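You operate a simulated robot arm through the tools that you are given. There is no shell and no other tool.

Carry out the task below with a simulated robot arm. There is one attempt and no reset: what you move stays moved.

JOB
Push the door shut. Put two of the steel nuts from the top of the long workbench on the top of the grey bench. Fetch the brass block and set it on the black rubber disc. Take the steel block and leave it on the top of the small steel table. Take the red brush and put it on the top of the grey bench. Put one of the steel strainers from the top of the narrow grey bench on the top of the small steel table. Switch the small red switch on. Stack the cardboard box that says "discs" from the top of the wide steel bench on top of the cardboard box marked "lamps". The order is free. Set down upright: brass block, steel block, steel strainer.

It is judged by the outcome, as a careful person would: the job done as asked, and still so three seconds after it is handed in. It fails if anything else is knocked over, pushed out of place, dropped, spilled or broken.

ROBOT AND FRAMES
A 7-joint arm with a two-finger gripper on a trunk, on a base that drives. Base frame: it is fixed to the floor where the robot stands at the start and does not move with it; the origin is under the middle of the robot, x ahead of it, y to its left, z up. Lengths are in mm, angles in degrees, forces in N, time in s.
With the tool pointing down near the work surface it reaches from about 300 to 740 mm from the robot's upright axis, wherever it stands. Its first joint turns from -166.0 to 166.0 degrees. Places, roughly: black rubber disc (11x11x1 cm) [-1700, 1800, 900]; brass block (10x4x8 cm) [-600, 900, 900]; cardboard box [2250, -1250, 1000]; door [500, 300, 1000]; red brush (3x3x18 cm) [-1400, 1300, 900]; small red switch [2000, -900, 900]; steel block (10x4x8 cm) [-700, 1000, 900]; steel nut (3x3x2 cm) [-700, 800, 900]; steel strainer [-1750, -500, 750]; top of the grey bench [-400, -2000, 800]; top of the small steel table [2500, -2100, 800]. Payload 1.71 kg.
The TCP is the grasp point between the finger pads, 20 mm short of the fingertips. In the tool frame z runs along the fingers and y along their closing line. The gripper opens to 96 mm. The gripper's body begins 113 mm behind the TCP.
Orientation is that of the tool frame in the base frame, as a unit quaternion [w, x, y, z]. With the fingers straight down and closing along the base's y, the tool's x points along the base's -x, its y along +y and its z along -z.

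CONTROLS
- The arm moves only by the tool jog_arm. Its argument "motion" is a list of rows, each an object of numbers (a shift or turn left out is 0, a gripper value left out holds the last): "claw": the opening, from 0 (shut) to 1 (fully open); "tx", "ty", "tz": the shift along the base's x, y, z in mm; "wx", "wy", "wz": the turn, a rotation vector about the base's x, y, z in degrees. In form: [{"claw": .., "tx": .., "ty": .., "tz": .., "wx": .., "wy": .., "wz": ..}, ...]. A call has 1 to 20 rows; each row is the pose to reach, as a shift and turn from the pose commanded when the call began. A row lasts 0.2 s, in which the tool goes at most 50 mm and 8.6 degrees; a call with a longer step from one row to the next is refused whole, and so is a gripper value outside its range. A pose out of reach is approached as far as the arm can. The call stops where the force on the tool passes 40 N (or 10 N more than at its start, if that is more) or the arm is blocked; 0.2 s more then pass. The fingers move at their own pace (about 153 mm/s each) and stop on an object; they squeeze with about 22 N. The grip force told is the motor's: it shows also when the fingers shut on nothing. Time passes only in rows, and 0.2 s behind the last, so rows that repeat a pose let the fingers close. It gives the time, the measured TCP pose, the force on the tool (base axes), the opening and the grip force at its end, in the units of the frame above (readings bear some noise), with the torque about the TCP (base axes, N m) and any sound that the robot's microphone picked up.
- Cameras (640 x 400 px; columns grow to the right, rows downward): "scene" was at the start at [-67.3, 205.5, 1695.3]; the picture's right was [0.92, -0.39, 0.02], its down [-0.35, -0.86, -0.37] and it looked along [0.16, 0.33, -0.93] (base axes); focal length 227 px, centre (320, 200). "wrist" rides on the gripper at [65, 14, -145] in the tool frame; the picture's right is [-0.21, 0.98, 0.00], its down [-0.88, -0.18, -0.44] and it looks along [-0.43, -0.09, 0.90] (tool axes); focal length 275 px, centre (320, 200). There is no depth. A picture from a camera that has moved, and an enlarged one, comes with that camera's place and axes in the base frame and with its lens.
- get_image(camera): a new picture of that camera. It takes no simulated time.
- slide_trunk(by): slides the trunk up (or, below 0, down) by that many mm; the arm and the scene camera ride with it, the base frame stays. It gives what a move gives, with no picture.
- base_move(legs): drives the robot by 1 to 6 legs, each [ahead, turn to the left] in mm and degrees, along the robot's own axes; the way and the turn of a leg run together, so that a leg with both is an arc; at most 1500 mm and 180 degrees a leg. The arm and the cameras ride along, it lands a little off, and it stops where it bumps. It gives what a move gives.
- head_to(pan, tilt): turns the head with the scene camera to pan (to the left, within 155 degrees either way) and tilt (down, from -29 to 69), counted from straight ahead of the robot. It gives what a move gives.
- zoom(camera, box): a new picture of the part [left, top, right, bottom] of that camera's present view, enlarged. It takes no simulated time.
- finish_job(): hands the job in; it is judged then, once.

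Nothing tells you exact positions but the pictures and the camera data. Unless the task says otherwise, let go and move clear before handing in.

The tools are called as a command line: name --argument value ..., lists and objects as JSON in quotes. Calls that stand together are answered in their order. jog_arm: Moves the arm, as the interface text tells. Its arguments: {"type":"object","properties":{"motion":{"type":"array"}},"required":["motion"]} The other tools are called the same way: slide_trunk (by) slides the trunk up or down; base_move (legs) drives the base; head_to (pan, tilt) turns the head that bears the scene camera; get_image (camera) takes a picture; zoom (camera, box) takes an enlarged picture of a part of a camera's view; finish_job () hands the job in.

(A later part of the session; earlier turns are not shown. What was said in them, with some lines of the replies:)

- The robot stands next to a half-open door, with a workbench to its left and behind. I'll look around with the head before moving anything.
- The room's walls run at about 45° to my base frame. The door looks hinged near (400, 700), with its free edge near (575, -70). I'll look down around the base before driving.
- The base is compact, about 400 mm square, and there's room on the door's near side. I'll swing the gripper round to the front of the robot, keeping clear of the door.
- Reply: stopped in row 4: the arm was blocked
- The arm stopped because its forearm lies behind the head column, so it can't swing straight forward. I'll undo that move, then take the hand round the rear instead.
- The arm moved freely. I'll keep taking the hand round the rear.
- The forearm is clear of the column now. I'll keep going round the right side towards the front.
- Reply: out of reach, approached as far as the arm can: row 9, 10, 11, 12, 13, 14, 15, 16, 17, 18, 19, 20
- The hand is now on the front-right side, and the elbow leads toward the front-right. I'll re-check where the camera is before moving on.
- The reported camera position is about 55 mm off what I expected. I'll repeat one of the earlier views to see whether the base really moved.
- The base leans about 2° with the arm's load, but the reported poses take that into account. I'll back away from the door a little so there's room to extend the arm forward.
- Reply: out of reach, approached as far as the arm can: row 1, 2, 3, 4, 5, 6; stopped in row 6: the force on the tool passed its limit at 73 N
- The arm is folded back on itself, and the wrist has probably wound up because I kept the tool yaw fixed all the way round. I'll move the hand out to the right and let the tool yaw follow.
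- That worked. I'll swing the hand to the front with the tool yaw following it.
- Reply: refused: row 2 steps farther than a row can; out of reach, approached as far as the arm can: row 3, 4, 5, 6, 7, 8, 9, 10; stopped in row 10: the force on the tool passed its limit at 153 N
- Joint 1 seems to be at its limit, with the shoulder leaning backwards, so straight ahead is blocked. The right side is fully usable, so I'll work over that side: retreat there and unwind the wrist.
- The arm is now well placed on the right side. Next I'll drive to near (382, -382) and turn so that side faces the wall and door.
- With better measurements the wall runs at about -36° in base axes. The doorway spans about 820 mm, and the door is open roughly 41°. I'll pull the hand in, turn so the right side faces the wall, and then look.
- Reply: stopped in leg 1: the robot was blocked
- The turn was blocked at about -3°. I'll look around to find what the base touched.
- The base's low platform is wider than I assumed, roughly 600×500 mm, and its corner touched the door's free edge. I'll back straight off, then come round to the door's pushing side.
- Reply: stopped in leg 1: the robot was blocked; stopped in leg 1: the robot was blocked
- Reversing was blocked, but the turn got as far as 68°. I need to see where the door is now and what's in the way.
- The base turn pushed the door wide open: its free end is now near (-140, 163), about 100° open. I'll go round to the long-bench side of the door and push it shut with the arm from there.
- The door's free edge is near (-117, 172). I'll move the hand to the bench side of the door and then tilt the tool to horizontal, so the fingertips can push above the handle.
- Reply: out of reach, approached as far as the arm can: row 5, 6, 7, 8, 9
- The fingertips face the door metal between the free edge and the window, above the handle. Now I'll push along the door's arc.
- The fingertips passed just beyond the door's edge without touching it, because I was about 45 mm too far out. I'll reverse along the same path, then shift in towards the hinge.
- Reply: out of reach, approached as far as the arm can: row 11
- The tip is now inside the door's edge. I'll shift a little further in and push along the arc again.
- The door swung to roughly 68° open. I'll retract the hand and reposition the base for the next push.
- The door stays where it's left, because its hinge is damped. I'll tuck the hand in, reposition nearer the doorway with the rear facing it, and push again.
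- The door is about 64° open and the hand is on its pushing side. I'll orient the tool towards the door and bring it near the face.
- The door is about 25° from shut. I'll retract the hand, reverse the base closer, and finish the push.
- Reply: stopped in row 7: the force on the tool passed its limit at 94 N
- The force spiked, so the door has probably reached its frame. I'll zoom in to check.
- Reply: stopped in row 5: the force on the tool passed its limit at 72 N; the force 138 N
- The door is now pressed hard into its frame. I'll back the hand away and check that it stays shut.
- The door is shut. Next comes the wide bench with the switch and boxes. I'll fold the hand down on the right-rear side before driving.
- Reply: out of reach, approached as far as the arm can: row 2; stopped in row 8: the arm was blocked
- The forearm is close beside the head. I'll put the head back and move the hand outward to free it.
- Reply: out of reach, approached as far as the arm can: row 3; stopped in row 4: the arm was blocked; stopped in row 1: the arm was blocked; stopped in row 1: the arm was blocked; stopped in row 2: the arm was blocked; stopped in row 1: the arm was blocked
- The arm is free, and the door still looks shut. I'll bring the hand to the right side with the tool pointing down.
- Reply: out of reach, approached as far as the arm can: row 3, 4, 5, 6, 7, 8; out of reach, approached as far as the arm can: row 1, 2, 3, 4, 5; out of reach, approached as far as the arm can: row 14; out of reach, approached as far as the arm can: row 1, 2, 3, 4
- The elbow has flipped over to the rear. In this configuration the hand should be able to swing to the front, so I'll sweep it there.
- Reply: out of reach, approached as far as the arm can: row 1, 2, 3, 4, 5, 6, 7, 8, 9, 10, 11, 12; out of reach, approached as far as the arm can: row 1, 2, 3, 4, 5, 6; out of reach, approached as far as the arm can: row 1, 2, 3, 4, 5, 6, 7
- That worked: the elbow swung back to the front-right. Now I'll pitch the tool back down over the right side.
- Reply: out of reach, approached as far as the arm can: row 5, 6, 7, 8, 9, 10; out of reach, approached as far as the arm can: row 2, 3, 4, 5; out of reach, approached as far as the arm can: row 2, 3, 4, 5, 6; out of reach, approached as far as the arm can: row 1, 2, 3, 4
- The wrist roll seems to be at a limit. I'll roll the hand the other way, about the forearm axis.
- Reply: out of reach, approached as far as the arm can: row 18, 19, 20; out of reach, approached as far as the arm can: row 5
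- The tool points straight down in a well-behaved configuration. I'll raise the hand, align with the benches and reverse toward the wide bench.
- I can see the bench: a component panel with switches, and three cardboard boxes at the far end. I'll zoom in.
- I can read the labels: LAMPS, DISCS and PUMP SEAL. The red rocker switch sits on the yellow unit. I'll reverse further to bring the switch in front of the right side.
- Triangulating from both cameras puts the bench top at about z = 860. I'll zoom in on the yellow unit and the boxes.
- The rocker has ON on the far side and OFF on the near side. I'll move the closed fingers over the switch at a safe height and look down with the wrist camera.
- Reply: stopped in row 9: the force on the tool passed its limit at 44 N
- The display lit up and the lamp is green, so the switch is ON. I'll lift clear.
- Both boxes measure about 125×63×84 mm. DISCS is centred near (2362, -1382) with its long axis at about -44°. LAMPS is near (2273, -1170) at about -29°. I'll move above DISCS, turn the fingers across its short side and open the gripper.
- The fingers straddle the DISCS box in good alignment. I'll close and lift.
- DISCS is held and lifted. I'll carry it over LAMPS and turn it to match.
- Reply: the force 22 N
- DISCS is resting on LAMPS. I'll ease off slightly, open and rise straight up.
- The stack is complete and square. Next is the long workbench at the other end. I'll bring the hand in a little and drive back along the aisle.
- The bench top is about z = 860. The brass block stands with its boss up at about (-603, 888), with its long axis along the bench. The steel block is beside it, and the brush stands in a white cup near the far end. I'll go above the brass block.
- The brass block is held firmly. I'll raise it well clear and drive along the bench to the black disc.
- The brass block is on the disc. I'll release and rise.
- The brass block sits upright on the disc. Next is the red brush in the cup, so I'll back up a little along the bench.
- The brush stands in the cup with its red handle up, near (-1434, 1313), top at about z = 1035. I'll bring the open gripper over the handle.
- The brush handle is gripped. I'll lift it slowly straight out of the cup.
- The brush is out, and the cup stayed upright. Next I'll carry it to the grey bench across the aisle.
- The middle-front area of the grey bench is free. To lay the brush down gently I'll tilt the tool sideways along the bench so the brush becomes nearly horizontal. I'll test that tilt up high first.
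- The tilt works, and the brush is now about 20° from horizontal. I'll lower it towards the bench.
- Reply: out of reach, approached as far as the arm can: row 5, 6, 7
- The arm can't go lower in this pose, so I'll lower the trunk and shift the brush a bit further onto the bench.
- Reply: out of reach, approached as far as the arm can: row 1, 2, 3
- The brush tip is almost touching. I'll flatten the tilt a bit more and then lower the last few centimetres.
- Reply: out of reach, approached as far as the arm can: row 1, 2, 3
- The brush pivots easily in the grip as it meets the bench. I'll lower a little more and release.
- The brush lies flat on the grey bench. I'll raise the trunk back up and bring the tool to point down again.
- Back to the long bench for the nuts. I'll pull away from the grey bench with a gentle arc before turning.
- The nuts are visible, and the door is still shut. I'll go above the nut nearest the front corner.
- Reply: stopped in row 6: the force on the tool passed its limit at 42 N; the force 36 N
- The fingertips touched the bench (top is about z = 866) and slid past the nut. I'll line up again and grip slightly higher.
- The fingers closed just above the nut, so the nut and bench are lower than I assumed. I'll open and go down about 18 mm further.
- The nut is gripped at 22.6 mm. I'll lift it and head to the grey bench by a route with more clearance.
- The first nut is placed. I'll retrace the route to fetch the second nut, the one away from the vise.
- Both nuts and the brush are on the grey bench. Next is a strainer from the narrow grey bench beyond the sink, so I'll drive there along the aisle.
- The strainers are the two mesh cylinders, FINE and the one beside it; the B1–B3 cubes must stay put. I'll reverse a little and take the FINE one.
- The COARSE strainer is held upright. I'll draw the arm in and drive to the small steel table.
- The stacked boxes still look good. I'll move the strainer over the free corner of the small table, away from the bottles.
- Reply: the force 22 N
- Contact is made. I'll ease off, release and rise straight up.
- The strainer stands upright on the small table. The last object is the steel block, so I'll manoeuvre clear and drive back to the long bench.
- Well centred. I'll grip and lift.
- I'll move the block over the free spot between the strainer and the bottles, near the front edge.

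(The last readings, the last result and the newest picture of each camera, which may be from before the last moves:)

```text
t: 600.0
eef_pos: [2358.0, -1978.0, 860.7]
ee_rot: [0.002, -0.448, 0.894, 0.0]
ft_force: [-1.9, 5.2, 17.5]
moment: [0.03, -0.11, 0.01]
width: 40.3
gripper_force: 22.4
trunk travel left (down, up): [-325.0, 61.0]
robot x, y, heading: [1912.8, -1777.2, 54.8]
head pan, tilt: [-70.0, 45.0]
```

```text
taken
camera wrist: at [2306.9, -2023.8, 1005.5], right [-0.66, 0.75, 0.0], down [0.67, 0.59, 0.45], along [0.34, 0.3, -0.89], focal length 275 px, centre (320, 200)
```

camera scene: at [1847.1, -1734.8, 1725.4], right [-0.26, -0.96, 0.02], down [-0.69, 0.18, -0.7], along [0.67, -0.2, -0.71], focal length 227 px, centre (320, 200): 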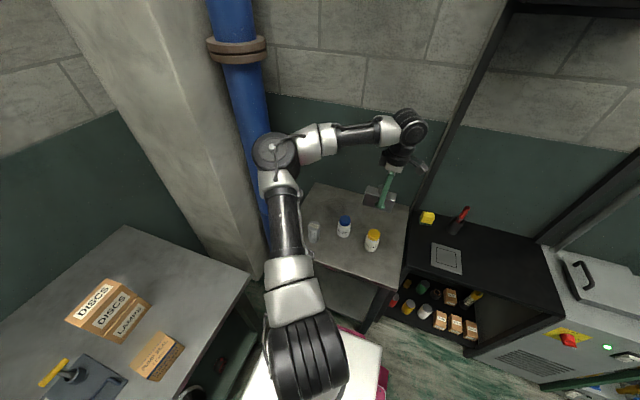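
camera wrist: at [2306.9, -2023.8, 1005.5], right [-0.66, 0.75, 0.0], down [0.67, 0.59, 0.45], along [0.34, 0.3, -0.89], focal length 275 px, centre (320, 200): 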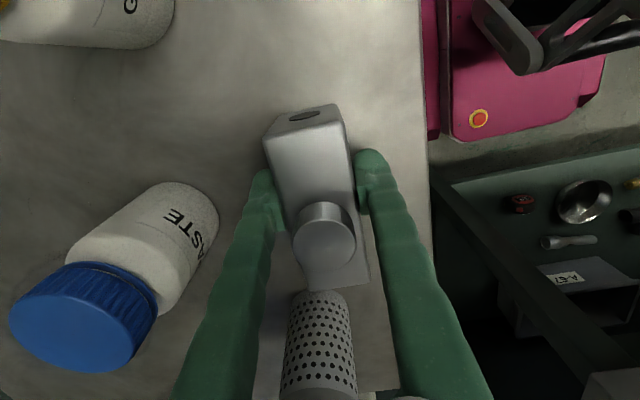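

The block rests on the table. I'll release with a modest opening and rise straight up.

jog_arm --motion '[{"tz": 2}, {"tz": 2, "claw": 0.5}, {"tz": 2, "claw": 0.62}, {"tz": 2, "claw": 0.62}, {"tz": 20}, {"tz": 60}, {"tz": 105}, {"tz": 150}, {"tz": 195}, {"tz": 240}, {"tz": 285}, {"tz": 325}]'

get_image --camera "scene"

zoom --camera "scene" --box '[270, 160, 430, 290]'

get_image --camera "wrist"

```text
t: 602.6
eef_pos: [2356.7, -1982.0, 1183.1]
ee_rot: [0.002, -0.448, 0.894, 0.001]
ft_force: [-0.4, -0.2, -0.1]
moment: [0.03, -0.02, 0.01]
width: 59.4
gripper_force: 0.1
trunk travel left (down, up): [-325.0, 61.0]
robot x, y, heading: [1908.3, -1771.8, 54.5]
head pan, tilt: [-70.0, 45.0]
```

```text
taken
camera scene: at [1846.4, -1734.6, 1725.4], right [-0.26, -0.96, 0.02], down [-0.69, 0.18, -0.7], along [0.68, -0.2, -0.71], focal length 227 px, centre (320, 200)
```

scene: 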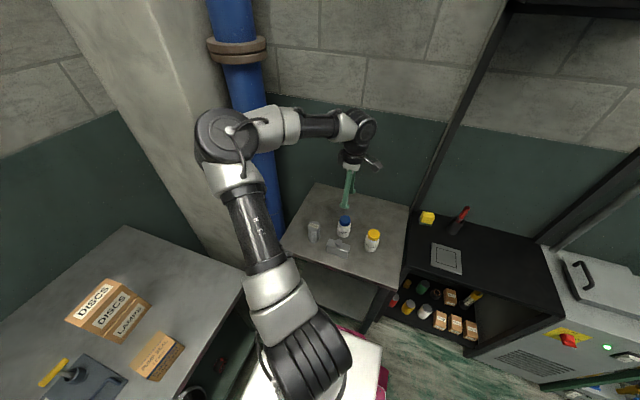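

```text
3.08 times, centred on (350, 225) of scene
camera zoom: at [1846.4, -1734.6, 1725.4], right [-0.26, -0.96, 0.02], down [-0.69, 0.18, -0.7], along [0.68, -0.2, -0.71], focal length 698 px, centre (228, 123)
```

zoom: 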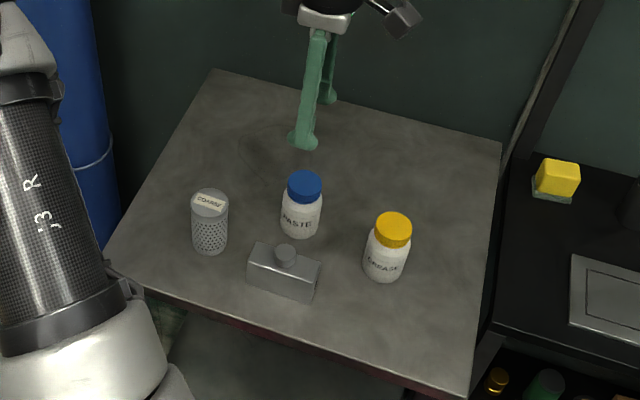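

```text
taken
camera wrist: at [2306.0, -2026.0, 1327.6], right [-0.66, 0.75, 0.0], down [0.67, 0.59, 0.45], along [0.34, 0.3, -0.89], focal length 275 px, centre (320, 200)
```

wrist: 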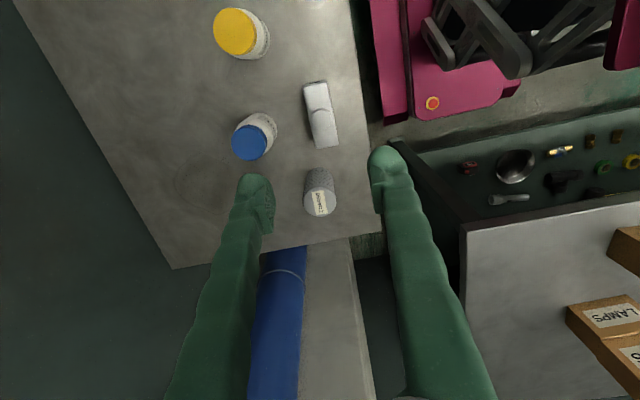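

Everything has been moved. I'll check the door, the switch and the stack before handing in.

head_to --pan 55 --tilt 20

get_image --camera "scene"

zoom --camera "scene" --box '[160, 60, 360, 260]'

```text
t: 604.6
eef_pos: [2356.3, -1982.2, 1182.0]
ee_rot: [0.002, -0.449, 0.894, 0.001]
ft_force: [-0.8, 0.7, 0.0]
moment: [0.0, -0.01, 0.01]
width: 59.6
gripper_force: 0.0
trunk travel left (down, up): [-325.0, 61.0]
robot x, y, heading: [1910.8, -1777.8, 54.8]
head pan, tilt: [55.0, 20.0]
```

```text
taken
camera scene: at [1737.4, -1624.9, 1763.6], right [0.94, 0.34, -0.01], down [0.11, -0.33, -0.94], along [-0.32, 0.88, -0.35], focal length 227 px, centre (320, 200)
```

scene: 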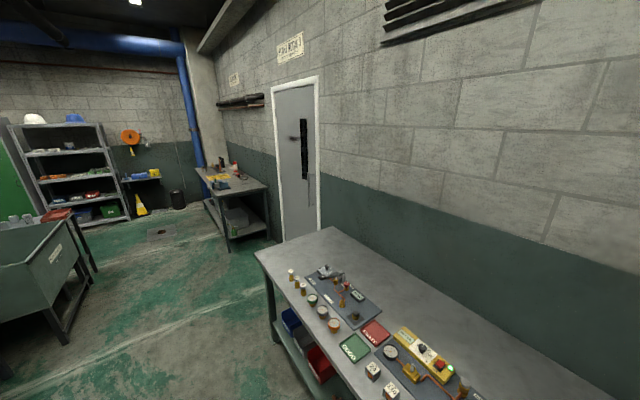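

```text
2.00 times, centred on (260, 160) of scene
camera zoom: at [1737.4, -1624.9, 1763.6], right [0.94, 0.34, -0.01], down [0.11, -0.33, -0.94], along [-0.32, 0.88, -0.35], focal length 454 px, centre (440, 280)
```

zoom: 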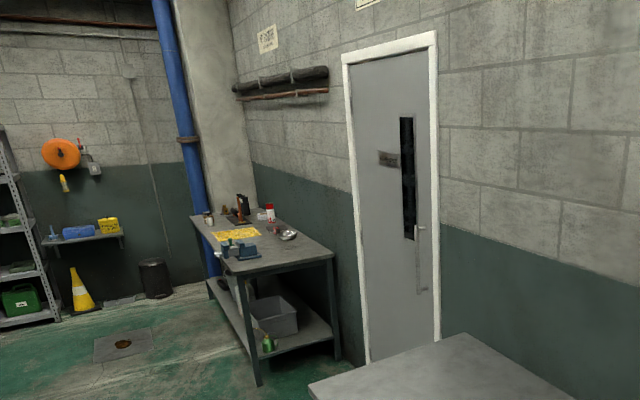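

zoom --camera "scene" --box '[265, 70, 335, 250]'

zoom --camera "scene" --box '[380, 310, 500, 400]'

zoom --camera "scene" --box '[190, 150, 280, 210]'

```text
2.22 times, centred on (300, 160) of scene
camera zoom: at [1737.4, -1624.9, 1763.6], right [0.94, 0.34, -0.01], down [0.11, -0.33, -0.94], along [-0.32, 0.88, -0.35], focal length 504 px, centre (364, 289)
```

zoom: 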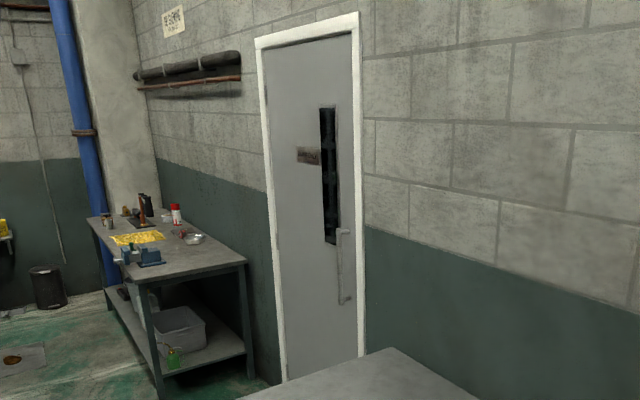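

```text
4.44 times, centred on (440, 355) of scene
camera zoom: at [1737.4, -1624.9, 1763.6], right [0.94, 0.34, -0.01], down [0.11, -0.33, -0.94], along [-0.32, 0.88, -0.35], focal length 1008 px, centre (-213, -489)
```

zoom: 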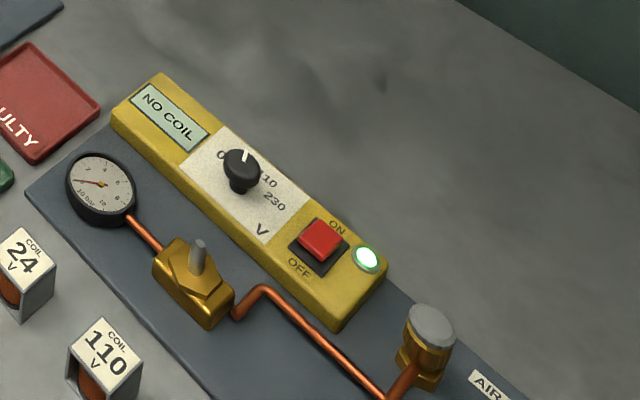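

```text
6.67 times, centred on (235, 180) of scene
camera zoom: at [1737.4, -1624.9, 1763.6], right [0.94, 0.34, -0.01], down [0.11, -0.33, -0.94], along [-0.32, 0.88, -0.35], focal length 1512 px, centre (887, 333)
```

zoom: 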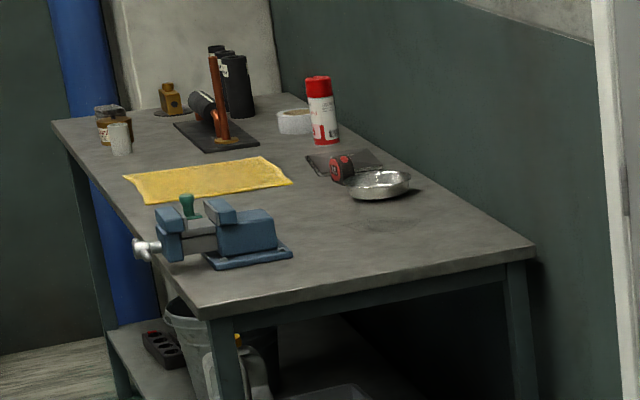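

Everything checks out in the pictures: the door is shut, the switch lamp is lit, the boxes are stacked, and each object is where it was asked for. The gripper is open and clear, so I'm handing the job in.

finish_job

```text
The job is handed in.
```

I finished every part of the job and handed it in, but I don't have the judge's result yet.

| Item | Where it ended up |
|---|---|
| **Door** | Shut; the last look showed it flush in its frame |
| **Steel nuts (two)** | On the grey bench |
| **Brass block** | Upright on the black rubber disc |
| **Steel block** | Upright on the small steel table |
| **Red brush** | Lying flat on the grey bench; the cup it came from stayed standing |
| **Steel strainer (the one marked COARSE)** | Upright on the small steel table, clear of the two bottles |
| **Small red switch** | On; the unit's display and green lamp are lit |
| **"DISCS" box** | Squarely on top of the "LAMPS" box |

- **Door:** early on, the robot's base bumped it and pushed it wide open before I got round to shut it. I saw no damage.
- **First nut:** I missed it on the first try, and it moved about a centimetre before I picked it up.
- **Rest of the room:** nothing else looked tipped or moved in the pictures I took.
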